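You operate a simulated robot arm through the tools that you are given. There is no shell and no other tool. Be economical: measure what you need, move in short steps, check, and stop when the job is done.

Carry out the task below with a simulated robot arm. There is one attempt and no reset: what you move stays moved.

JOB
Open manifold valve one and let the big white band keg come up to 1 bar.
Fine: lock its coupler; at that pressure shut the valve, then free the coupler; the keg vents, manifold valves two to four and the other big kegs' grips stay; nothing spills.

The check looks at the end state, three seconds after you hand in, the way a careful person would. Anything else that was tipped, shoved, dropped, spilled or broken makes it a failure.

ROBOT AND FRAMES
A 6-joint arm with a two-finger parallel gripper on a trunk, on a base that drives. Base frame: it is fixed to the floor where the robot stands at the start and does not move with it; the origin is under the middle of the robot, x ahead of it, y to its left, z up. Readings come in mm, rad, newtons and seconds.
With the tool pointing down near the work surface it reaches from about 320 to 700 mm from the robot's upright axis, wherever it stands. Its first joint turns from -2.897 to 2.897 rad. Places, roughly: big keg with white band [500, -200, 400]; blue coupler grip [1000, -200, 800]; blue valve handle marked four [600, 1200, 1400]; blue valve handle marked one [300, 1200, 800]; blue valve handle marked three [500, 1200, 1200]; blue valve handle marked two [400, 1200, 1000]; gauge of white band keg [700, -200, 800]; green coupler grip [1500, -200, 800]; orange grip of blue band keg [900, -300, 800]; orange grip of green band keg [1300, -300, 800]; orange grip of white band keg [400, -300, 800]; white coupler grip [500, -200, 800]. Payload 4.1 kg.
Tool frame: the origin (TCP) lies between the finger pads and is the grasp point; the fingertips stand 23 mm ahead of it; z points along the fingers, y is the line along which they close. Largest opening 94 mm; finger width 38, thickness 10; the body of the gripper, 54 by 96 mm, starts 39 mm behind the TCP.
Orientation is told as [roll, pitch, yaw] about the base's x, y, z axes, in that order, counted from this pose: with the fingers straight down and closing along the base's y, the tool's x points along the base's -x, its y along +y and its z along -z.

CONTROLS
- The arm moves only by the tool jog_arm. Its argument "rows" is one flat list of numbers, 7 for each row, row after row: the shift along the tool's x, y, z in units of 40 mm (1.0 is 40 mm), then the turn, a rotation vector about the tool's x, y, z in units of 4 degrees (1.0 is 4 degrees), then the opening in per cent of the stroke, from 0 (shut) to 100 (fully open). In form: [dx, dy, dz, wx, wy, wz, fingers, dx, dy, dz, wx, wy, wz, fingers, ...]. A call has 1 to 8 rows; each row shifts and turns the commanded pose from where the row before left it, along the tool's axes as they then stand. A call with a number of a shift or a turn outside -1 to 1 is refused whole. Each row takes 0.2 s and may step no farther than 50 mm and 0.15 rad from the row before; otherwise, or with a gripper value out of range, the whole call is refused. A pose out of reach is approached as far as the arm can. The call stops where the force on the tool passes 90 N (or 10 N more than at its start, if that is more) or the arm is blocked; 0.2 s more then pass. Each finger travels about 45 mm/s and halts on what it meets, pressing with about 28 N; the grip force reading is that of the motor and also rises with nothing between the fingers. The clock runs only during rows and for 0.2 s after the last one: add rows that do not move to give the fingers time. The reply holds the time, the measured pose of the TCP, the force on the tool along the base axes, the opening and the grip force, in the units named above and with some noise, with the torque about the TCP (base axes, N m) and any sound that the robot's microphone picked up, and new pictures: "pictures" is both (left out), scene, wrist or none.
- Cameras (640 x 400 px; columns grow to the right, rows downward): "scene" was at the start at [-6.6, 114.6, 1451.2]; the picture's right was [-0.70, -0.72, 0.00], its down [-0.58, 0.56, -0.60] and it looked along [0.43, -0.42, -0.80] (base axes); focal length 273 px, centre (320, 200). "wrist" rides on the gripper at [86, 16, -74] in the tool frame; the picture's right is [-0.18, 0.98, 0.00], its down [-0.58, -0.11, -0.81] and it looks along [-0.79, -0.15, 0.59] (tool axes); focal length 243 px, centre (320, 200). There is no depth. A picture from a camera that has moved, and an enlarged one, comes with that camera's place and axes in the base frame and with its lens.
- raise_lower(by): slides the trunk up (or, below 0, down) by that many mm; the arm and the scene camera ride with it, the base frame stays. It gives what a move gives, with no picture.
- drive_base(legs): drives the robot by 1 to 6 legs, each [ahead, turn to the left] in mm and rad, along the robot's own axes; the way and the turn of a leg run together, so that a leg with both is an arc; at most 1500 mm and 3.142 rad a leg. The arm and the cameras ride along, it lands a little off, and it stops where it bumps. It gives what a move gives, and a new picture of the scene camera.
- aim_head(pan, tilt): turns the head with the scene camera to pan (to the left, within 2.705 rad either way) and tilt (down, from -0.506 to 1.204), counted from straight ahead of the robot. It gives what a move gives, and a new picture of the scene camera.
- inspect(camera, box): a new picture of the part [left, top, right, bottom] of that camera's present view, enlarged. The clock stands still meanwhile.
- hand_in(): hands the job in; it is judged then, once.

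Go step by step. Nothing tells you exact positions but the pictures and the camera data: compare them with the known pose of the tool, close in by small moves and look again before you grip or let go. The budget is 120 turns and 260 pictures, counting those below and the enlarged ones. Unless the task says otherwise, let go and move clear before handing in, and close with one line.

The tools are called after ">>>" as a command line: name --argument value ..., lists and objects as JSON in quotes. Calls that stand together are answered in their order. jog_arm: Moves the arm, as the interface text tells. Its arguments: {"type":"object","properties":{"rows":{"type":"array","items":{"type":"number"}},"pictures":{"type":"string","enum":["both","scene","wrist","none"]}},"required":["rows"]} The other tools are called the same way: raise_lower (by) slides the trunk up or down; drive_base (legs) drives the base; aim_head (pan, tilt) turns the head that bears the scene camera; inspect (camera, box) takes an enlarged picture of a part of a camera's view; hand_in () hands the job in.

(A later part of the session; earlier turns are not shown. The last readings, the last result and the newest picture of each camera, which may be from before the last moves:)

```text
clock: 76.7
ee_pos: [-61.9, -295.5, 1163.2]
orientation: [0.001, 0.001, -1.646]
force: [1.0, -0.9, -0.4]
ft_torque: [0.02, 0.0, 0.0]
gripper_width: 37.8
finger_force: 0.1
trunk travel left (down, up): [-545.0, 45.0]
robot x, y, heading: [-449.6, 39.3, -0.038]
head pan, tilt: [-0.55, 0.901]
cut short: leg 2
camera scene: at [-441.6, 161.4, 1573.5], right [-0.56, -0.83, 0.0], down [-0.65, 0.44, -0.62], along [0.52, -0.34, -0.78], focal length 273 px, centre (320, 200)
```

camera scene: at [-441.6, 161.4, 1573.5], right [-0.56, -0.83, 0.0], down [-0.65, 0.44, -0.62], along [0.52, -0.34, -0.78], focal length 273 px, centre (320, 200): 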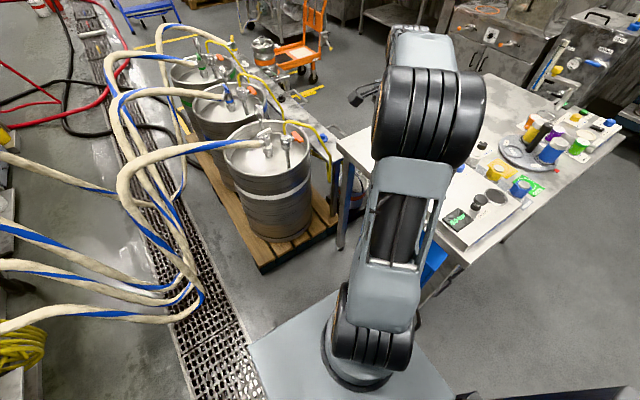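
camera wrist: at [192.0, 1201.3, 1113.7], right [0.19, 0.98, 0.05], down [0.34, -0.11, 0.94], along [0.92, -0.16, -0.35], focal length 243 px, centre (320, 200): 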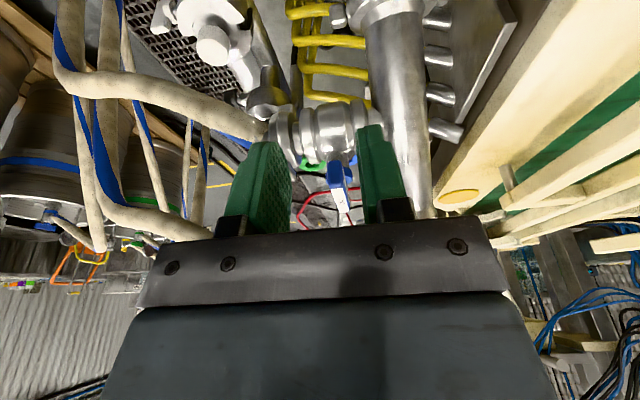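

No real bump (it stops short only at the arc's end). Driving forward to the kegs and turning the wrist camera to face the gauge.

>>> drive_base --legs '[[450, 0.038]]'

>>> jog_arm --rows '[0, 0, 0, 0, 0, -1, 40, 0, 0, 0, 0, 0, -1, 40, 0, 0, 0, 0, 0, -1, 40, 0, 0, 0, 0, 0, -1, 40, 0, 0, 0, 0, 0, -1, 40, 0, 0, 0, 0, 0, -1, 40, 0, 0, 0, 0, 0, -1, 40, 0, 0, 0, 0, 0, -1, 40]' --pictures "none"

>>> jog_arm --rows '[0, 0, 0, 0, 0, -1, 40, 0, 0, 0, 0, 0, -1, 40, 0, 0, 0, 0, 0, -1, 40, 0, 0, 0, 0, 0, -1, 40, 0, 0, 0, 0, 0, -1, 40, 0, 0, 0, 0, 0, -1, 40, 0, 0, 0, 0, 0, -1, 40, 0, 0, 0, 0, 0, -1, 40]' --pictures "none"

>>> jog_arm --rows '[0, 0, 0, 0, 0, -1, 40, 0, 0, 0, 0, 0, -1, 40, 0, 0, 0, 0, 0, -1, 40, 0, 0, 0, 0, 0, -1, 40, 0, 0, 0, 0, 0, -1, 40, 0, 0, 0, 0, 0, -1, 40, 0, 0, 0, 0, 0, -1, 40, 0, 0, 0, 0, 0, -1, 40]' --pictures "none"

>>> jog_arm --rows '[0, 0, 0, 0, 0, -1, 40, 0, 0, 0, 0, 0, -1, 40, 0, 0, 0, 0, 0, -1, 40, 0, 0, 0, 0, 0, -1, 40, 0, 0, 0, 0, 0, -1, 40, 0, 0, 0, 0, 0, -1, 40, 0, 0, 0, 0, 0, -1, 40]' --pictures "wrist"

```text
clock: 79.4
ee_pos: [405.8, -291.9, 1163.9]
orientation: [0.001, 0.0, -1.61]
force: [0.5, -0.3, 0.3]
ft_torque: [-0.03, -0.01, -0.01]
gripper_width: 37.5
finger_force: 0.1
trunk travel left (down, up): [-545.0, 45.0]
robot x, y, heading: [5.9, 26.5, -0.003]
head pan, tilt: [-0.55, 0.901]
camera scene: at [11.2, 151.9, 1573.4], right [-0.53, -0.85, 0.0], down [-0.67, 0.41, -0.62], along [0.53, -0.33, -0.78], focal length 273 px, centre (320, 200)
```

scene: 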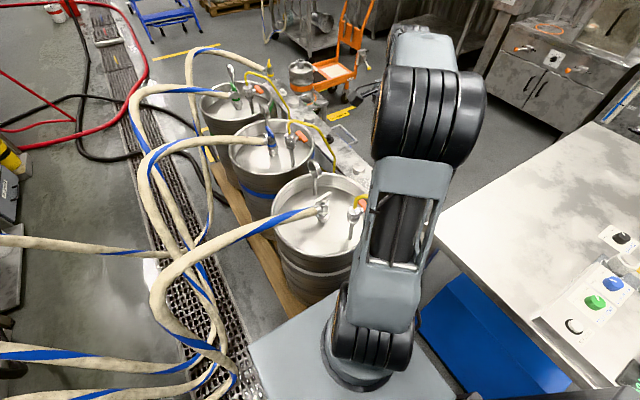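

```text
clock: 81.2
ee_pos: [405.8, -290.9, 1162.2]
orientation: [-0.001, 0.001, -1.048]
force: [-0.4, -0.4, 0.0]
ft_torque: [-0.02, -0.04, -0.01]
gripper_width: 37.7
finger_force: 0.0
trunk travel left (down, up): [-545.0, 45.0]
robot x, y, heading: [3.4, 22.4, -0.008]
head pan, tilt: [-0.55, 0.901]
```

```text
clock: 83.0
ee_pos: [406.2, -291.4, 1161.8]
orientation: [0.0, 0.001, -0.491]
force: [-0.4, -0.5, -0.5]
ft_torque: [0.05, -0.02, 0.0]
gripper_width: 37.6
finger_force: 0.0
trunk travel left (down, up): [-545.0, 45.0]
robot x, y, heading: [7.7, 26.1, -0.003]
head pan, tilt: [-0.55, 0.901]
```

```text
clock: 84.8
ee_pos: [405.3, -290.6, 1162.7]
orientation: [0.001, 0.0, 0.068]
force: [-0.1, 0.5, -0.2]
ft_torque: [0.0, -0.02, 0.02]
gripper_width: 37.7
finger_force: 0.0
trunk travel left (down, up): [-545.0, 45.0]
robot x, y, heading: [8.0, 20.9, -0.001]
head pan, tilt: [-0.55, 0.901]
```

```text
clock: 86.4
ee_pos: [405.0, -289.6, 1161.5]
orientation: [-0.001, 0.001, 0.557]
force: [0.7, -0.1, -0.1]
ft_torque: [0.0, 0.0, 0.01]
gripper_width: 37.6
finger_force: 0.1
trunk travel left (down, up): [-545.0, 45.0]
robot x, y, heading: [6.1, 29.0, -0.008]
head pan, tilt: [-0.55, 0.901]
camera wrist: at [323.1, -322.8, 1236.6], right [-0.36, 0.93, 0.0], down [0.55, 0.21, 0.81], along [0.75, 0.29, -0.59], focal length 243 px, centre (320, 200)
```

wrist: 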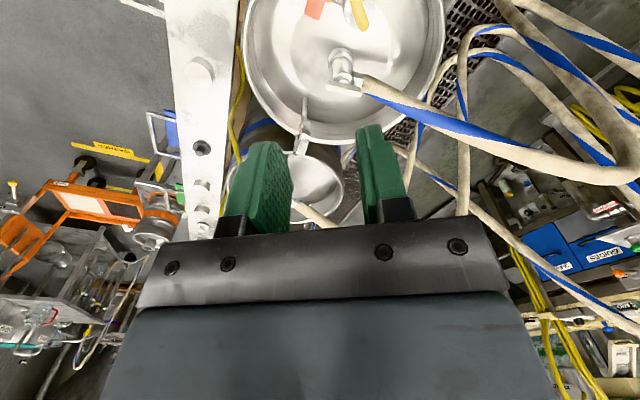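

>>> inspect --camera "wrist" --box '[290, 125, 322, 165]'

>>> inspect --camera "wrist" --box '[230, 0, 430, 160]'

```text
10.00 times, centred on (306, 145) of wrist
camera zoom: at [323.1, -322.8, 1236.6], right [-0.36, 0.93, 0.0], down [0.55, 0.21, 0.81], along [0.75, 0.29, -0.59], focal length 2426 px, centre (460, 750)
```

zoom: 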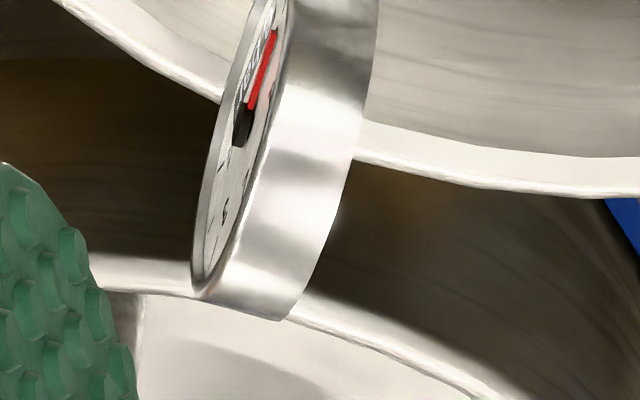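

```text
2.50 times, centred on (330, 80) of wrist
camera zoom: at [323.1, -322.8, 1236.6], right [-0.36, 0.93, 0.0], down [0.55, 0.21, 0.81], along [0.75, 0.29, -0.59], focal length 606 px, centre (295, 500)
```

zoom: 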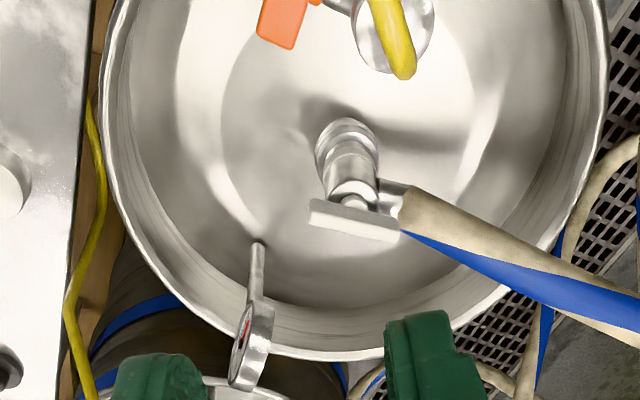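

I need a more frontal view, moving the camera 130 mm toward -y.

>>> jog_arm --rows '[0.57, -0.92, 0, 0, 0, 0, 40, 0.57, -0.92, 0, 0, 0, 0, 40, 0.57, -0.92, 0, 0, 0, 0, 40, 0, 0, 0, 0, 0, 0, 40]' --pictures "wrist"

>>> inspect --camera "wrist" --box '[330, 70, 410, 160]'

```text
clock: 87.4
ee_pos: [404.0, -422.9, 1161.5]
orientation: [0.001, 0.0, 0.555]
force: [-0.1, -0.6, -0.3]
ft_torque: [0.02, 0.0, 0.01]
gripper_width: 37.6
finger_force: 0.1
trunk travel left (down, up): [-545.0, 45.0]
robot x, y, heading: [1.2, 24.1, -0.008]
head pan, tilt: [-0.55, 0.901]
camera wrist: at [321.9, -455.3, 1235.6], right [-0.36, 0.93, 0.0], down [0.55, 0.21, 0.81], along [0.75, 0.29, -0.59], focal length 243 px, centre (320, 200)
```

wrist: 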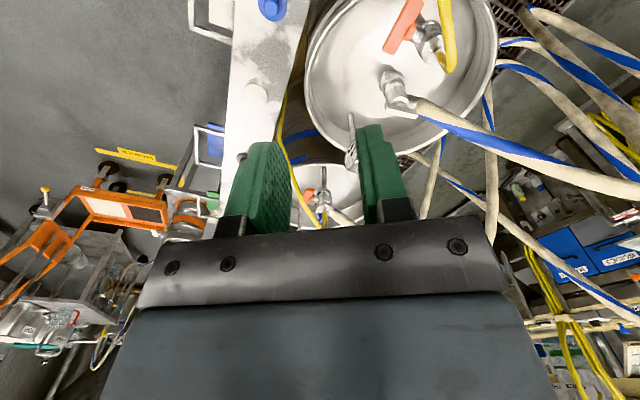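

```text
4.44 times, centred on (370, 115) of wrist
camera zoom: at [321.9, -455.3, 1235.6], right [-0.36, 0.93, 0.0], down [0.55, 0.21, 0.81], along [0.75, 0.29, -0.59], focal length 1078 px, centre (98, 578)
```

zoom: 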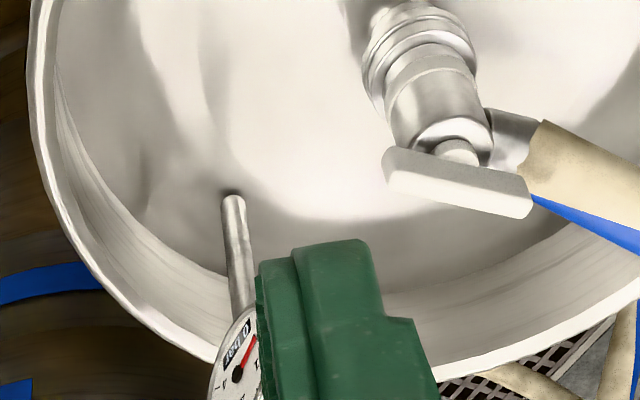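

>>> jog_arm --rows '[0, 0, 0, 0, 0, 0, 100, 0, 0, 0, 0, 0, 0, 100, 0, 0, 0, 0, 0, 0, 100]' --pictures "none"

>>> inspect --camera "wrist" --box '[335, 130, 367, 170]'

```text
clock: 88.2
ee_pos: [403.6, -422.4, 1162.4]
orientation: [0.0, 0.0, 0.555]
force: [-0.2, -0.1, 0.3]
ft_torque: [0.01, -0.01, -0.02]
gripper_width: 94.0
finger_force: 0.1
trunk travel left (down, up): [-545.0, 45.0]
robot x, y, heading: [5.9, 26.5, -0.003]
head pan, tilt: [-0.55, 0.901]
```

```text
10.00 times, centred on (351, 150) of wrist
camera zoom: at [322.1, -454.9, 1235.6], right [-0.36, 0.93, 0.0], down [0.55, 0.21, 0.81], along [0.75, 0.29, -0.59], focal length 2426 px, centre (10, 700)
```

zoom: 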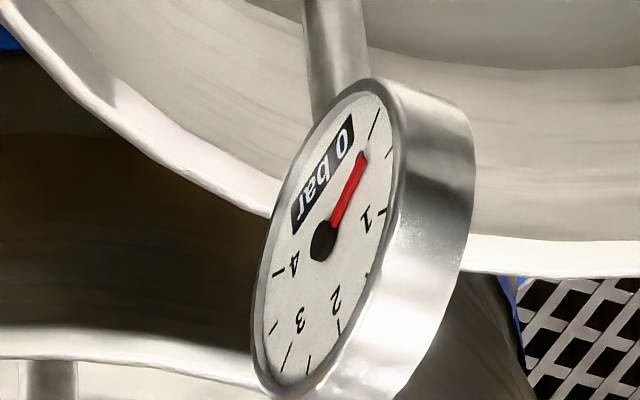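

>>> inspect --camera "wrist" --box '[346, 136, 356, 152]'

>>> inspect --camera "wrist" --box '[330, 150, 390, 215]'

```text
16.00 times, centred on (351, 144) of wrist
camera zoom: at [322.1, -454.9, 1235.6], right [-0.36, 0.93, 0.0], down [0.55, 0.21, 0.81], along [0.75, 0.29, -0.59], focal length 3882 px, centre (-176, 1096)
```

zoom: 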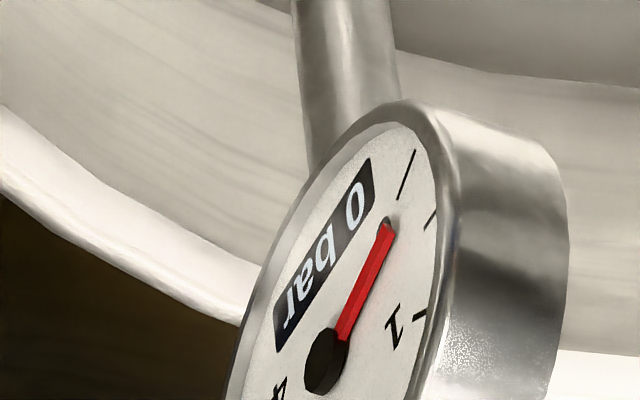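

```text
6.15 times, centred on (360, 182) of wrist
camera zoom: at [322.1, -454.9, 1235.6], right [-0.36, 0.93, 0.0], down [0.55, 0.21, 0.81], along [0.75, 0.29, -0.59], focal length 1493 px, centre (74, 308)
```

zoom: 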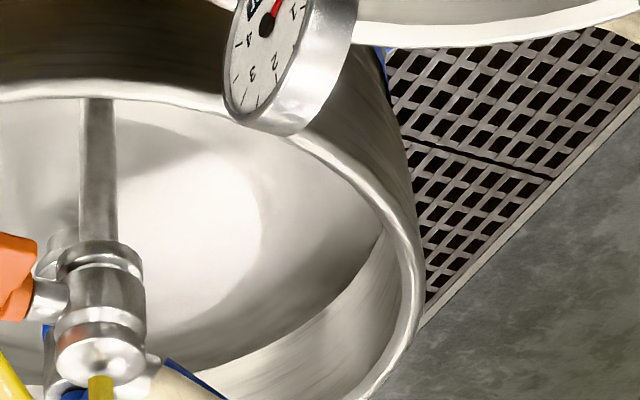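

The needle is still essentially at 0, so 47° briefly gives almost nothing. I go back for a larger dose (full 90°).

>>> jog_arm --rows '[-0.528, 0.849, 0, 0, 0, 0, 40, -0.528, 0.849, 0, 0, 0, 0, 40, 0, 0, 0, 0, 0, 1, 40, 0, 0, 0, 0, 0, 1, 40, 0, 0, 0, 0, 0, 1, 40, 0, 0, 0, 0, 0, 1, 40, 0, 0, 0, 0, 0, 1, 40, 0, 0, 0, 0, 0, 1, 40]' --pictures "none"

>>> jog_arm --rows '[0, 0, 0, 0, 0, 1, 40, 0, 0, 0, 0, 0, 1, 40, 0, 0, 0, 0, 0, 1, 40, 0, 0, 0, 0, 0, 1, 40, 0, 0, 0, 0, 0, 1, 40, 0, 0, 0, 0, 0, 1, 40, 0, 0, 0, 0, 0, 1, 40, 0, 0, 0, 0, 0, 1, 40]' --pictures "none"

>>> jog_arm --rows '[0, 0, 0, 0, 0, 1, 40, 0, 0, 0, 0, 0, 1, 40, 0, 0, 0, 0, 0, 1, 40, 0, 0, 0, 0, 0, 1, 40, 0, 0, 0, 0, 0, 1, 40, 0, 0, 0, 0, 0, 1, 40, 0, 0, 0, 0, 0, 1, 40, 0, 0, 0, 0, 0, 1, 40]' --pictures "none"

>>> jog_arm --rows '[0, 0, 0, 0, 0, 1, 40, 0, 0, 0, 0, 0, 1, 40, 0, 0, 0, 0, 0, 1, 40, 0, 0, 0, 0, 0, 1, 40, 0, 0, 0, 0, 0, 1, 40, 0, 0, 0, 0, 0, 1, 40, 0, 0, 0, 0, 0, 1, 40, 0, 0, 0, 0, 0, 1, 40]' --pictures "none"

>>> drive_base --legs '[[-450, 0], [628, 1.575]]'

>>> drive_base --legs '[[270, 0]]'

```text
clock: 90.0
ee_pos: [405.6, -342.3, 1163.2]
orientation: [0.0, 0.0, 0.134]
force: [0.0, -0.4, -0.6]
ft_torque: [0.02, -0.01, -0.01]
gripper_width: 37.4
finger_force: 0.1
trunk travel left (down, up): [-545.0, 45.0]
robot x, y, heading: [6.7, 27.3, -0.002]
head pan, tilt: [-0.55, 0.901]
```

```text
clock: 91.8
ee_pos: [406.5, -340.7, 1163.1]
orientation: [-0.001, -0.001, -0.424]
force: [-0.5, 0.2, 0.0]
ft_torque: [0.02, -0.02, 0.03]
gripper_width: 37.5
finger_force: 0.1
trunk travel left (down, up): [-545.0, 45.0]
robot x, y, heading: [7.4, 26.1, -0.001]
head pan, tilt: [-0.55, 0.901]
```

```text
clock: 93.6
ee_pos: [405.2, -342.1, 1163.7]
orientation: [-0.001, -0.001, -0.981]
force: [-0.5, 0.1, 0.1]
ft_torque: [-0.03, -0.02, 0.01]
gripper_width: 37.6
finger_force: 0.1
trunk travel left (down, up): [-545.0, 45.0]
robot x, y, heading: [5.9, 22.6, -0.005]
head pan, tilt: [-0.55, 0.901]
```

```text
clock: 95.4
ee_pos: [404.7, -341.1, 1163.5]
orientation: [0.001, 0.0, -1.542]
force: [0.0, 0.1, 0.5]
ft_torque: [-0.01, -0.05, -0.04]
gripper_width: 37.9
finger_force: 0.1
trunk travel left (down, up): [-545.0, 45.0]
robot x, y, heading: [11.2, 27.7, -0.003]
head pan, tilt: [-0.55, 0.901]
```

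```text
clock: 101.9
ee_pos: [354.4, 828.0, 1163.7]
orientation: [0.0, 0.0, 0.014]
force: [-0.4, 0.1, -0.2]
ft_torque: [0.03, 0.0, -0.01]
gripper_width: 37.3
finger_force: 0.0
trunk travel left (down, up): [-545.0, 45.0]
robot x, y, heading: [-17.4, 433.5, 1.544]
head pan, tilt: [-0.55, 0.901]
cut short: leg 2
camera scene: at [-144.9, 441.9, 1573.4], right [0.84, -0.54, 0.0], down [-0.43, -0.66, -0.62], along [0.34, 0.52, -0.78], focal length 273 px, centre (320, 200)
```

scene: 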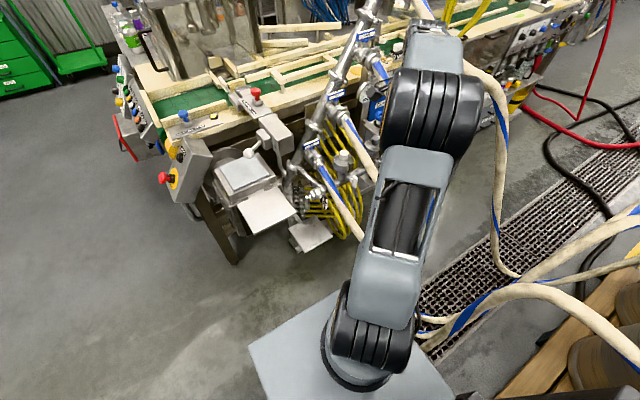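

```text
clock: 103.8
ee_pos: [358.4, 1094.1, 1164.8]
orientation: [-0.001, 0.0, 0.021]
force: [-0.7, 0.1, 0.5]
ft_torque: [-0.01, 0.01, 0.0]
gripper_width: 37.4
finger_force: 0.1
trunk travel left (down, up): [-545.0, 45.0]
robot x, y, heading: [-10.5, 700.2, 1.55]
head pan, tilt: [-0.55, 0.901]
camera scene: at [-138.7, 706.5, 1573.4], right [0.84, -0.54, 0.0], down [-0.42, -0.66, -0.62], along [0.34, 0.52, -0.78], focal length 273 px, centre (320, 200)
```

scene: 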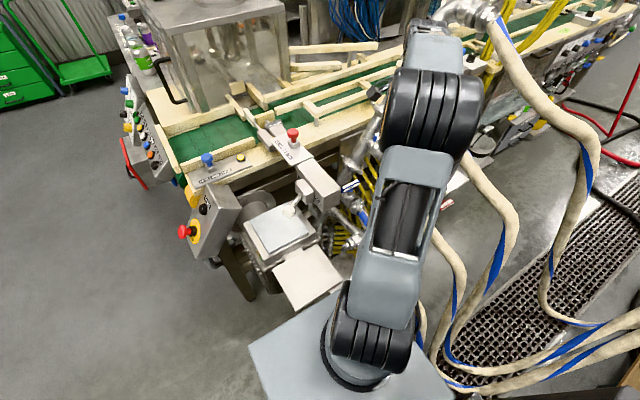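

At the manifold again. Leaning the tool and moving above handle one, then checking alignment.

>>> jog_arm --rows '[0, 0, 0, 0, -1, 0, 40, 0, 0, 0, 0, -1, 0, 40, 0, 0, 0, 0, -1, 0, 40, 0, 0, 0, 0, -1, 0, 40, 0.75, 0.2, 0.25, 0, 0, 0, 40, 0.7, 0.6, 0.25, 0, 0, 0, 40, 0.35, 0.75, 0.5, 0, 0, 0, 40, 0.35, 0.65, 0.9, 0, 0, 0, 40]' --pictures "none"

>>> jog_arm --rows '[0, 0, 0, 0.14, 0, 0.48, 40, 0.25, 0, 0.87, 0, 0, 0, 40, 0.25, 0, 0.87, 0, 0, 0, 40, 0.25, 0, 0.87, 0, 0, 0, 40, 0, 0, 0, 0, 0, 0, 40]' --pictures "wrist"

>>> inspect --camera "wrist" --box '[220, 0, 460, 200]'

```text
clock: 105.6
ee_pos: [295.2, 1180.1, 1066.7]
orientation: [0.0, -0.279, 0.019]
force: [0.1, 0.1, 0.0]
ft_torque: [-0.01, -0.01, 0.04]
gripper_width: 37.6
finger_force: 0.0
trunk travel left (down, up): [-545.0, 45.0]
robot x, y, heading: [-11.8, 699.4, 1.552]
head pan, tilt: [-0.55, 0.901]
```

```text
clock: 106.6
ee_pos: [298.7, 1191.9, 972.7]
orientation: [0.029, -0.289, -0.03]
force: [0.5, 1.3, -1.9]
ft_torque: [-0.08, 0.0, -0.01]
gripper_width: 37.8
finger_force: 0.0
trunk travel left (down, up): [-545.0, 45.0]
robot x, y, heading: [-13.9, 698.6, 1.544]
head pan, tilt: [-0.55, 0.901]
stopped in row 5: the force on the tool passed its limit at 106 N (the readings are from after the stop); the commanded pose is now the measured one
camera wrist: at [195.9, 1209.7, 1019.1], right [0.2, 0.98, 0.08], down [0.33, -0.14, 0.93], along [0.92, -0.16, -0.35], focal length 243 px, centre (320, 200)
```

wrist: 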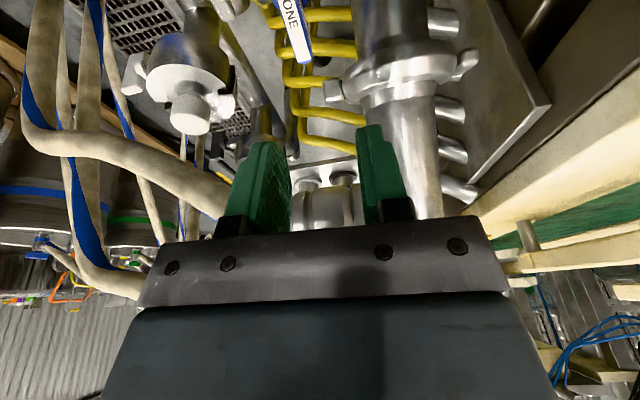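

```text
2.00 times, centred on (340, 100) of wrist
camera zoom: at [195.9, 1209.7, 1019.1], right [0.2, 0.98, 0.08], down [0.33, -0.14, 0.93], along [0.92, -0.16, -0.35], focal length 485 px, centre (280, 400)
```

zoom: 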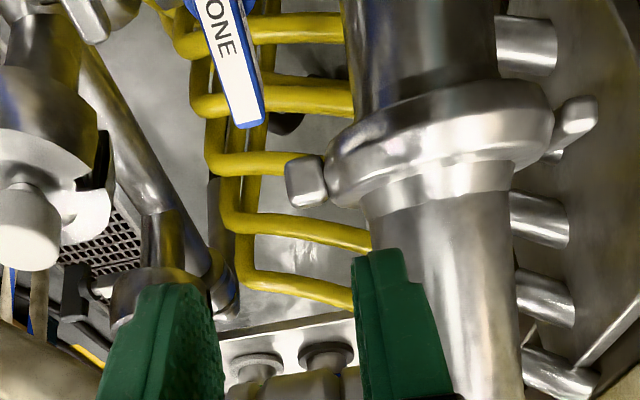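

The arm touched something (force stop) at z≈973. I look to see what was contacted before moving.

>>> inspect --camera "scene" --box '[240, 40, 520, 240]'

>>> aim_head --pan -0.75 --tilt 0.7

```text
2.00 times, centred on (380, 140) of scene
camera zoom: at [-136.7, 711.6, 1573.0], right [0.84, -0.54, 0.0], down [-0.42, -0.66, -0.62], along [0.33, 0.52, -0.79], focal length 546 px, centre (200, 320)
```

zoom: 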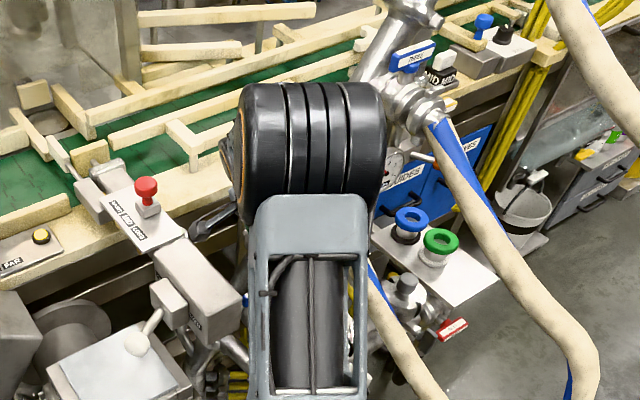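

```text
clock: 107.3
ee_pos: [298.5, 1189.9, 976.7]
orientation: [0.033, -0.289, -0.033]
force: [-0.4, 0.5, 0.6]
ft_torque: [0.01, 0.0, 0.0]
gripper_width: 37.8
finger_force: 0.2
trunk travel left (down, up): [-545.0, 45.0]
robot x, y, heading: [-12.2, 697.5, 1.546]
head pan, tilt: [-0.75, 0.7]
camera scene: at [-120.2, 703.8, 1589.5], right [0.72, -0.7, 0.0], down [-0.45, -0.46, -0.76], along [0.53, 0.55, -0.64], focal length 273 px, centre (320, 200)
```

scene: 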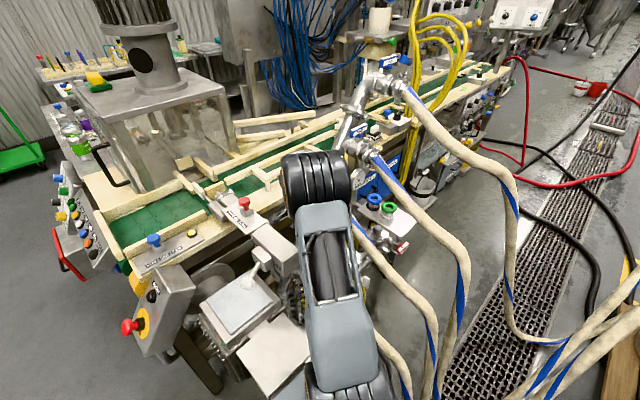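

Comparing geometry, the wrist camera most likely touched the grey block at its left (x≈175). I shift right, straighten the tool, and check.

>>> jog_arm --rows '[-0.24, 0, 0.06, 0.26, 0, -0.82, 40, 0, 0, 0, 0, 0, 0, 40]' --pictures "wrist"

>>> inspect --camera "wrist" --box '[220, 0, 460, 200]'

>>> inspect --camera "scene" --box '[200, 140, 400, 300]'

```text
clock: 107.9
ee_pos: [308.0, 1188.9, 977.9]
orientation: [-0.001, -0.291, 0.027]
force: [-0.3, 0.2, 0.1]
ft_torque: [-0.02, -0.02, 0.02]
gripper_width: 37.7
finger_force: 0.2
trunk travel left (down, up): [-545.0, 45.0]
robot x, y, heading: [-12.9, 698.4, 1.551]
head pan, tilt: [-0.75, 0.7]
camera wrist: at [203.9, 1202.6, 1023.7], right [0.15, 0.99, 0.05], down [0.33, -0.1, 0.94], along [0.93, -0.13, -0.34], focal length 243 px, centre (320, 200)
```

wrist: 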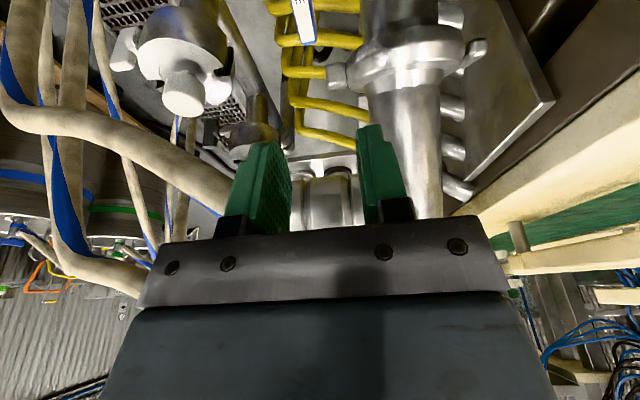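

```text
2.00 times, centred on (340, 100) of wrist
camera zoom: at [203.9, 1202.6, 1023.7], right [0.15, 0.99, 0.05], down [0.33, -0.1, 0.94], along [0.93, -0.13, -0.34], focal length 485 px, centre (280, 400)
```

zoom: 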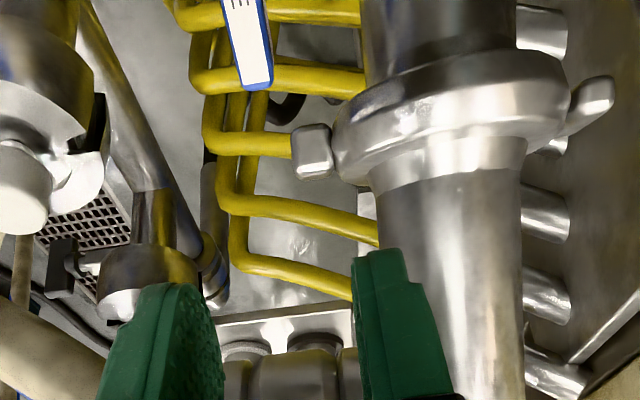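

```text
2.50 times, centred on (300, 220) of scene
camera zoom: at [-120.2, 703.5, 1589.6], right [0.72, -0.7, 0.0], down [-0.45, -0.46, -0.76], along [0.53, 0.55, -0.64], focal length 682 px, centre (370, 150)
```

zoom: 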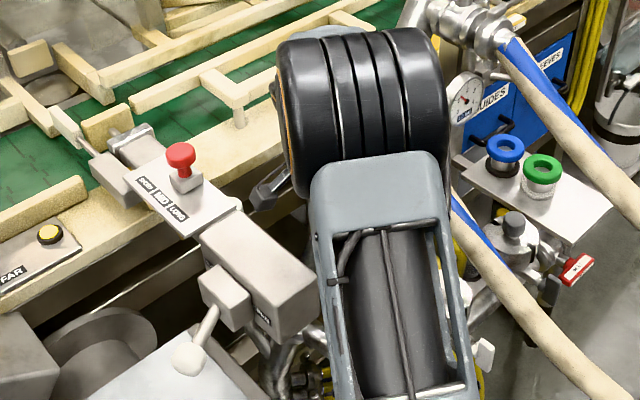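

Clear now. Descending with the tool a bit further right, in small steps.

>>> jog_arm --rows '[0.17, -0.06, 0.58, 0, 0, 0, 40, 0.17, -0.06, 0.58, 0, 0, 0, 40, 0.17, 0, 0.58, 0, 0, 0, 40, 0.17, 0, 0.58, 0, 0, 0, 40, 0, 0, 0, 0, 0, 0, 40]' --pictures "wrist"

>>> inspect --camera "wrist" --box '[220, 20, 460, 220]'

```text
clock: 109.1
ee_pos: [308.5, 1183.5, 880.5]
orientation: [-0.003, -0.292, 0.025]
force: [0.1, -0.1, 0.0]
ft_torque: [0.02, -0.02, 0.0]
gripper_width: 37.7
finger_force: 0.1
trunk travel left (down, up): [-545.0, 45.0]
robot x, y, heading: [-15.7, 695.9, 1.55]
head pan, tilt: [-0.75, 0.7]
camera wrist: at [203.7, 1197.3, 926.5], right [0.15, 0.99, 0.05], down [0.33, -0.1, 0.94], along [0.93, -0.13, -0.34], focal length 243 px, centre (320, 200)
```

wrist: 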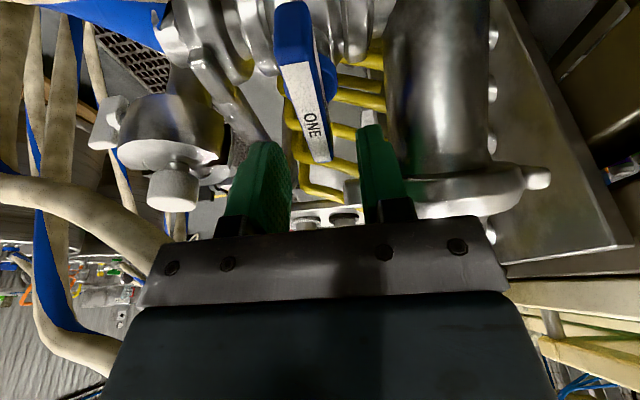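

```text
2.00 times, centred on (340, 120) of wrist
camera zoom: at [203.7, 1197.3, 926.5], right [0.15, 0.99, 0.05], down [0.33, -0.1, 0.94], along [0.93, -0.13, -0.34], focal length 485 px, centre (280, 360)
```

zoom: 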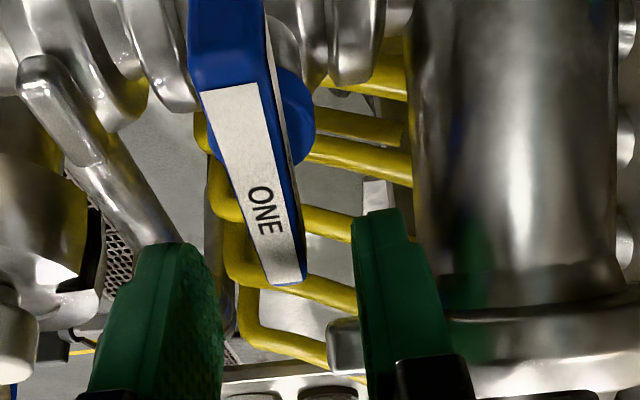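

>>> jog_arm --rows '[0.15, 0, 0.6, 0, 0, 0, 40, 0.42, 0, 0.03, 0, 0, 0, 40, 0, 0, 0, 0, 0, 0, 40, 0, 0, 0, 0, 0, 0, 0, 0, 0, 0, 0, 0, 0, 0, 0, 0, 0, 0, 0, 0, 0]' --pictures "none"

```text
clock: 110.5
ee_pos: [296.5, 1185.4, 851.3]
orientation: [-0.001, -0.29, 0.022]
force: [-1.7, -7.2, -0.6]
ft_torque: [0.63, 0.29, 0.02]
gripper_width: 12.4
finger_force: 44.6
trunk travel left (down, up): [-545.0, 45.0]
robot x, y, heading: [-8.2, 694.9, 1.552]
head pan, tilt: [-0.75, 0.7]
```

Gripped with near-zero torque at the closed position. Opening to about 88°.

>>> jog_arm --rows '[0, 0.006, 0, -0.286, 0, -0.958, 0, 0, 0.006, 0, -0.286, 0, -0.958, 0, 0, 0.006, 0, -0.286, 0, -0.958, 0, 0, 0.006, 0, -0.286, 0, -0.958, 0, 0, 0.006, 0, -0.286, 0, -0.958, 0, 0, 0.006, 0, -0.286, 0, -0.958, 0, 0, 0.006, 0, -0.286, 0, -0.958, 0, 0, 0.006, 0, -0.286, 0, -0.958, 0]' --pictures "none"

>>> jog_arm --rows '[0, 0.006, 0, -0.286, 0, -0.958, 0, 0, 0.006, 0, -0.286, 0, -0.958, 0, 0, 0.006, 0, -0.286, 0, -0.958, 0, 0, 0.006, 0, -0.286, 0, -0.958, 0, 0, 0.006, 0, -0.286, 0, -0.958, 0, 0, 0.006, 0, -0.286, 0, -0.958, 0, 0, 0.006, 0, -0.286, 0, -0.958, 0, 0, 0.006, 0, -0.286, 0, -0.958, 0]' --pictures "wrist"

```text
clock: 112.3
ee_pos: [296.3, 1183.9, 850.5]
orientation: [-0.003, -0.29, 0.584]
force: [3.5, -5.4, -0.1]
ft_torque: [1.07, -1.03, 0.02]
gripper_width: 12.3
finger_force: 45.1
trunk travel left (down, up): [-545.0, 45.0]
robot x, y, heading: [-14.2, 700.0, 1.552]
head pan, tilt: [-0.75, 0.7]
```

```text
clock: 114.1
ee_pos: [294.5, 1184.7, 849.6]
orientation: [-0.001, -0.291, 1.141]
force: [9.4, -9.6, 4.4]
ft_torque: [-0.9, 0.61, 0.03]
gripper_width: 12.4
finger_force: 45.0
trunk travel left (down, up): [-545.0, 45.0]
robot x, y, heading: [-12.3, 702.7, 1.55]
head pan, tilt: [-0.75, 0.7]
camera wrist: at [236.1, 1096.9, 896.7], right [-0.82, 0.57, 0.05], down [0.23, 0.25, 0.94], along [0.52, 0.78, -0.34], focal length 243 px, centre (320, 200)
```

wrist: 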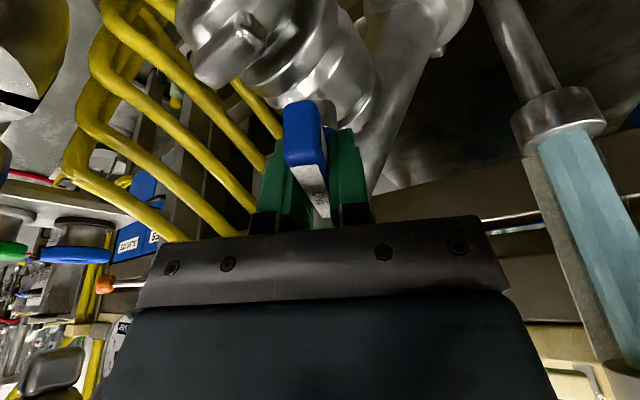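

Smooth. Continue to about 86°, then close right away.

>>> jog_arm --rows '[0, 0.006, 0, -0.286, 0, -0.958, 0, 0, 0.006, 0, -0.286, 0, -0.958, 0, 0, 0.006, 0, -0.286, 0, -0.958, 0, 0, 0.006, 0, -0.286, 0, -0.958, 0, 0, 0.006, 0, -0.286, 0, -0.958, 0]' --pictures "none"

```text
clock: 115.3
ee_pos: [294.5, 1185.6, 850.4]
orientation: [-0.002, -0.288, 1.491]
force: [16.7, -9.2, 6.9]
ft_torque: [-1.32, 0.6, 0.06]
gripper_width: 12.5
finger_force: 44.6
trunk travel left (down, up): [-545.0, 45.0]
robot x, y, heading: [-11.1, 697.5, 1.547]
head pan, tilt: [-0.75, 0.7]
```

>>> jog_arm --rows '[0, -0.006, 0, 0.286, 0, 0.958, 0, 0, -0.006, 0, 0.286, 0, 0.958, 0, 0, -0.006, 0, 0.286, 0, 0.958, 0, 0, -0.006, 0, 0.286, 0, 0.958, 0, 0, -0.006, 0, 0.286, 0, 0.958, 0, 0, -0.006, 0, 0.286, 0, 0.958, 0, 0, -0.006, 0, 0.286, 0, 0.958, 0, 0, -0.006, 0, 0.286, 0, 0.958, 0]' --pictures "none"

>>> jog_arm --rows '[0, -0.006, 0, 0.286, 0, 0.958, 0, 0, -0.006, 0, 0.286, 0, 0.958, 0, 0, -0.006, 0, 0.286, 0, 0.958, 0, 0, -0.006, 0, 0.286, 0, 0.958, 0, 0, -0.006, 0, 0.286, 0, 0.958, 0, 0, -0.006, 0, 0.286, 0, 0.958, 0, 0, -0.006, 0, 0.286, 0, 0.958, 0, 0, -0.006, 0, 0.286, 0, 0.958, 0]' --pictures "none"

>>> jog_arm --rows '[0, -0.006, 0, 0.286, 0, 0.958, 0, 0, -0.006, 0, 0.286, 0, 0.958, 0, 0, -0.006, 0, 0.286, 0, 0.958, 0, 0, -0.006, 0, 0.286, 0, 0.958, 0, 0, -0.006, 0, 0.286, 0, 0.958, 0, 0, 0, 0, 0.1, 0, 0.35, 0]' --pictures "wrist"

```text
clock: 117.1
ee_pos: [295.5, 1184.2, 849.7]
orientation: [-0.002, -0.29, 0.933]
force: [17.5, -0.9, 12.8]
ft_torque: [0.13, 0.34, 0.05]
gripper_width: 12.3
finger_force: 44.7
trunk travel left (down, up): [-545.0, 45.0]
robot x, y, heading: [-8.9, 698.5, 1.551]
head pan, tilt: [-0.75, 0.7]
```

```text
clock: 118.9
ee_pos: [295.4, 1186.2, 850.6]
orientation: [-0.002, -0.289, 0.375]
force: [10.2, 2.5, 20.4]
ft_torque: [0.0, 1.27, 0.0]
gripper_width: 12.8
finger_force: 45.2
trunk travel left (down, up): [-545.0, 45.0]
robot x, y, heading: [-13.1, 697.1, 1.547]
head pan, tilt: [-0.75, 0.7]
```

```text
clock: 120.3
ee_pos: [294.0, 1183.4, 850.6]
orientation: [0.0, -0.293, 0.0]
force: [7.5, 1.4, 25.1]
ft_torque: [0.05, 0.07, 0.46]
gripper_width: 12.7
finger_force: 44.9
trunk travel left (down, up): [-545.0, 45.0]
robot x, y, heading: [-9.9, 700.6, 1.549]
head pan, tilt: [-0.75, 0.7]
camera wrist: at [190.8, 1199.8, 896.3], right [0.18, 0.98, 0.05], down [0.32, -0.11, 0.94], along [0.93, -0.15, -0.34], focal length 243 px, centre (320, 200)
```

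wrist: 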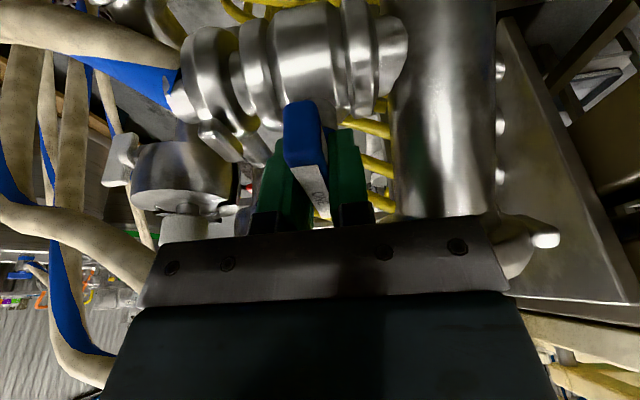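

Closed against the stop. Release, retreat with right offset, drive back and read the gauge.

>>> jog_arm --rows '[0, 0, 0, 0, 0, 0, 40, 0, 0, 0, 0, 0, 0, 40, -0.26, 0, -0.86, 0, 0, 0, 40, -0.55, 0, -0.77, 0, 0, 0, 40, -0.26, 0, -0.86, 0, 0, 0, 40, -0.26, 0, -0.86, 0, 0, 0, 40, -0.26, 0, -0.86, 0, 0, 0, 40, -0.26, 0, -0.86, 0, 0, 0, 40]' --pictures "none"

>>> jog_arm --rows '[0, 0, -0.6, 0, 1, 0, 40, 0, 0, -0.6, 0, 1, 0, 40, 0, 0, -0.6, 0, 1, 0, 40, 0, 0, -0.6, 0, 1, 0, 40, 0, -1, 0, 0, 0.15, 0, 40, 0, -1, 0, 0, 0, 0, 40]' --pictures "none"

>>> drive_base --legs '[[-270, 0], [-628, -1.55]]'

```text
clock: 122.1
ee_pos: [308.8, 1181.2, 1063.6]
orientation: [-0.001, -0.291, -0.001]
force: [1.3, 0.0, 0.4]
ft_torque: [-0.01, -0.01, -0.03]
gripper_width: 37.4
finger_force: 0.0
trunk travel left (down, up): [-545.0, 45.0]
robot x, y, heading: [-12.8, 697.8, 1.547]
head pan, tilt: [-0.75, 0.7]
```

```text
clock: 123.5
ee_pos: [291.0, 1105.1, 1159.1]
orientation: [-0.002, -0.002, 0.0]
force: [-0.3, -0.2, 0.2]
ft_torque: [0.02, -0.02, 0.0]
gripper_width: 37.5
finger_force: 0.0
trunk travel left (down, up): [-545.0, 45.0]
robot x, y, heading: [-11.2, 700.0, 1.552]
head pan, tilt: [-0.75, 0.7]
```

```text
clock: 129.3
ee_pos: [-6.9, -258.8, 1159.5]
orientation: [-0.002, -0.003, -1.56]
force: [0.4, 0.9, 1.2]
ft_torque: [0.01, 0.0, 0.0]
gripper_width: 37.3
finger_force: 0.1
trunk travel left (down, up): [-545.0, 45.0]
robot x, y, heading: [-415.0, 39.7, -0.006]
head pan, tilt: [-0.75, 0.7]
cut short: leg 2
camera scene: at [-411.9, 147.8, 1589.6], right [-0.69, -0.73, 0.0], down [-0.47, 0.44, -0.77], along [0.56, -0.53, -0.64], focal length 273 px, centre (320, 200)
```

scene: 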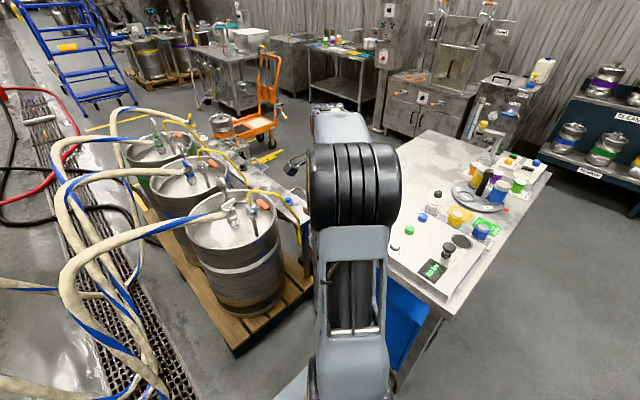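

>>> drive_base --legs '[[415, 0]]'

>>> jog_arm --rows '[0, 0, 0, 0, 0, -1, 40, 0, 0, 0, 0, 0, -1, 40, 0, 0, 0, 0, 0, -1, 40, 0, 0, 0, 0, 0, -1, 40, 0, 0, 0, 0, 0, -1, 40, 0, 0, 0, 0, 0, -1, 40, 0, 0, 0, 0, 0, -1, 40, 0, 0, 0, 0, 0, -1, 40]' --pictures "none"

>>> jog_arm --rows '[0, 0, 0, 0, 0, -1, 40, 0, 0, 0, 0, 0, -1, 40, 0, 0, 0, 0, 0, -1, 40, 0, 0, 0, 0, 0, -1, 40, 0, 0, 0, 0, 0, -1, 40, 0, 0, 0, 0, 0, -1, 40, 0, 0, 0, 0, 0, -1, 40, 0, 0, 0, 0, 0, -1, 40]' --pictures "none"

>>> jog_arm --rows '[0, 0, 0, 0, 0, -1, 40, 0, 0, 0, 0, 0, -1, 40, 0, 0, 0, 0, 0, -1, 40, 0, 0, 0, 0, 0, -1, 40, 0, 0, 0, 0, 0, -1, 40, 0, 0, 0, 0, 0, -1, 40, 0, 0, 0, 0, 0, -1, 40, 0, 0, 0, 0, 0, -1, 40]' --pictures "none"

>>> jog_arm --rows '[0, 0, 0, 0, 0, -1, 100, 0, 0, 0, 0, 0, -1, 100, 0, 0, 0, 0, 0, -1, 100, 0, 0, 0, 0, 0, -1, 100, 0, 0, 0, 0, 0, -1, 100, 0, 0, 0, 0, 0, -1, 100]' --pictures "none"

>>> jog_arm --rows '[0.57, -0.92, 0, 0, 0, 0, 100, 0.57, -0.92, 0, 0, 0, 0, 100, 0.57, -0.92, 0, 0, 0, 0, 100, 0.57, -0.92, 0, 0, 0, 0, 100, 0, 0, 0, 0, 0, 0, 100]' --pictures "wrist"

```text
clock: 131.8
ee_pos: [402.2, -257.7, 1159.0]
orientation: [-0.002, -0.001, -1.554]
force: [1.3, -0.5, -0.2]
ft_torque: [-0.01, -0.01, 0.0]
gripper_width: 37.5
finger_force: 0.0
trunk travel left (down, up): [-545.0, 45.0]
robot x, y, heading: [-9.3, 37.4, -0.0]
head pan, tilt: [-0.75, 0.7]
camera scene: at [-4.6, 145.9, 1589.6], right [-0.68, -0.73, 0.0], down [-0.47, 0.44, -0.76], along [0.56, -0.52, -0.64], focal length 273 px, centre (320, 200)
```

scene: 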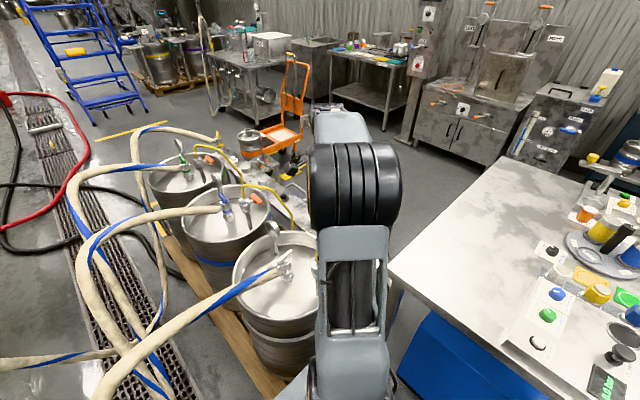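

```text
clock: 133.6
ee_pos: [402.2, -258.7, 1158.1]
orientation: [-0.002, -0.002, -0.996]
force: [0.8, -0.8, -0.9]
ft_torque: [-0.01, -0.01, -0.01]
gripper_width: 37.6
finger_force: 0.1
trunk travel left (down, up): [-545.0, 45.0]
robot x, y, heading: [-8.7, 37.9, -0.006]
head pan, tilt: [-0.75, 0.7]
```

```text
clock: 135.4
ee_pos: [401.6, -257.6, 1158.5]
orientation: [0.001, 0.003, -0.436]
force: [0.0, -0.3, -0.5]
ft_torque: [-0.01, 0.0, 0.0]
gripper_width: 37.8
finger_force: 0.0
trunk travel left (down, up): [-545.0, 45.0]
robot x, y, heading: [-8.4, 38.8, 0.0]
head pan, tilt: [-0.75, 0.7]
```

```text
clock: 137.2
ee_pos: [403.8, -257.0, 1159.3]
orientation: [-0.002, 0.002, 0.12]
force: [-0.1, 0.1, 0.1]
ft_torque: [-0.03, -0.03, 0.0]
gripper_width: 37.9
finger_force: 0.0
trunk travel left (down, up): [-545.0, 45.0]
robot x, y, heading: [-4.4, 37.0, 0.0]
head pan, tilt: [-0.75, 0.7]
```

```text
clock: 138.6
ee_pos: [402.4, -258.5, 1159.0]
orientation: [0.001, 0.002, 0.539]
force: [-0.6, 0.6, 0.1]
ft_torque: [0.02, 0.0, 0.0]
gripper_width: 94.0
finger_force: 0.1
trunk travel left (down, up): [-545.0, 45.0]
robot x, y, heading: [-9.0, 39.7, -0.001]
head pan, tilt: [-0.75, 0.7]
```

```text
clock: 139.8
ee_pos: [399.0, -429.2, 1157.7]
orientation: [-0.001, 0.003, 0.538]
force: [0.2, 0.2, -0.6]
ft_torque: [0.03, 0.03, 0.02]
gripper_width: 93.9
finger_force: 0.1
trunk travel left (down, up): [-545.0, 45.0]
robot x, y, heading: [-1.3, 38.6, -0.002]
head pan, tilt: [-0.75, 0.7]
camera wrist: at [317.1, -459.7, 1231.7], right [-0.35, 0.94, 0.0], down [0.56, 0.21, 0.81], along [0.76, 0.28, -0.59], focal length 243 px, centre (320, 200)
```

wrist: 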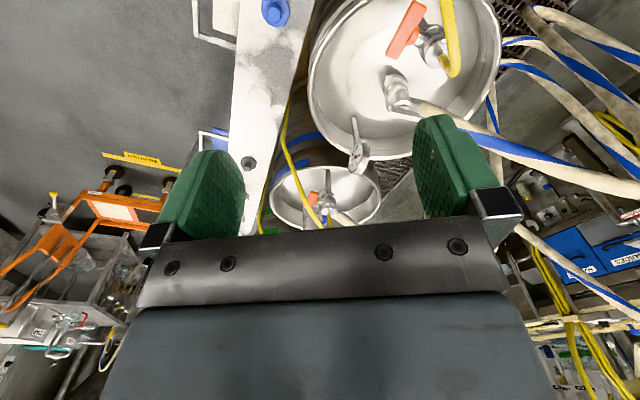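

>>> inspect --camera "wrist" --box '[342, 138, 374, 178]'

>>> inspect --camera "wrist" --box '[300, 40, 460, 180]'

```text
10.00 times, centred on (358, 158) of wrist
camera zoom: at [317.1, -459.7, 1231.7], right [-0.35, 0.94, 0.0], down [0.56, 0.21, 0.81], along [0.76, 0.28, -0.59], focal length 2426 px, centre (-60, 620)
```

zoom: 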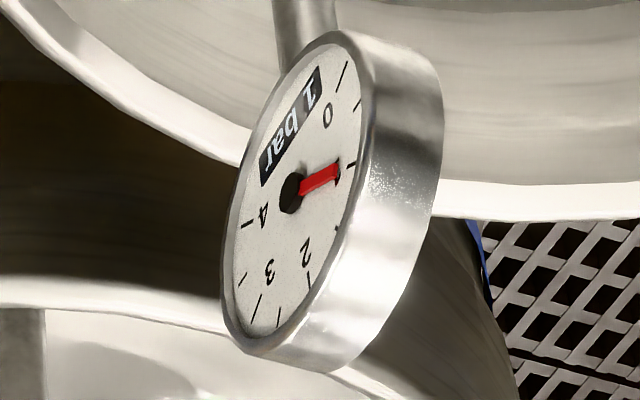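

```text
2.86 times, centred on (380, 110) of wrist
camera zoom: at [317.1, -459.7, 1231.7], right [-0.35, 0.94, 0.0], down [0.56, 0.21, 0.81], along [0.76, 0.28, -0.59], focal length 693 px, centre (149, 457)
```

zoom: 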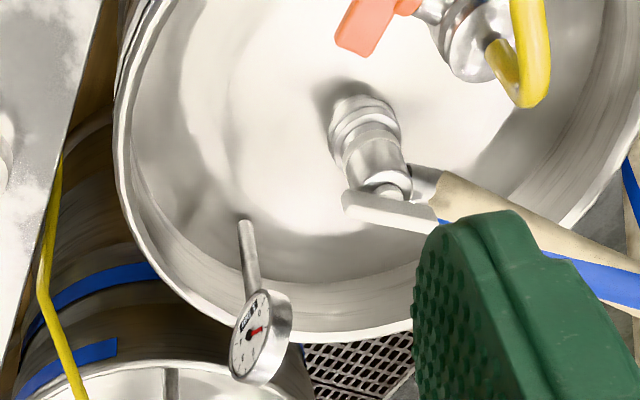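

The gauge now reads 1 bar, needle on the 1 mark. One closer look to confirm.

>>> inspect --camera "wrist" --box '[352, 148, 364, 164]'

```text
16.00 times, centred on (358, 156) of wrist
camera zoom: at [317.1, -459.7, 1231.7], right [-0.35, 0.94, 0.0], down [0.56, 0.21, 0.81], along [0.76, 0.28, -0.59], focal length 3882 px, centre (-288, 904)
```

zoom: 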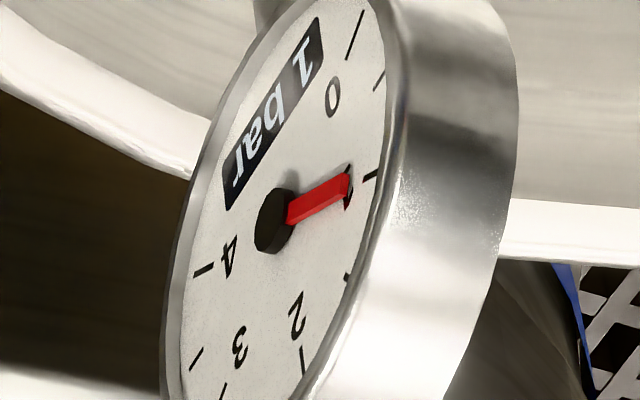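

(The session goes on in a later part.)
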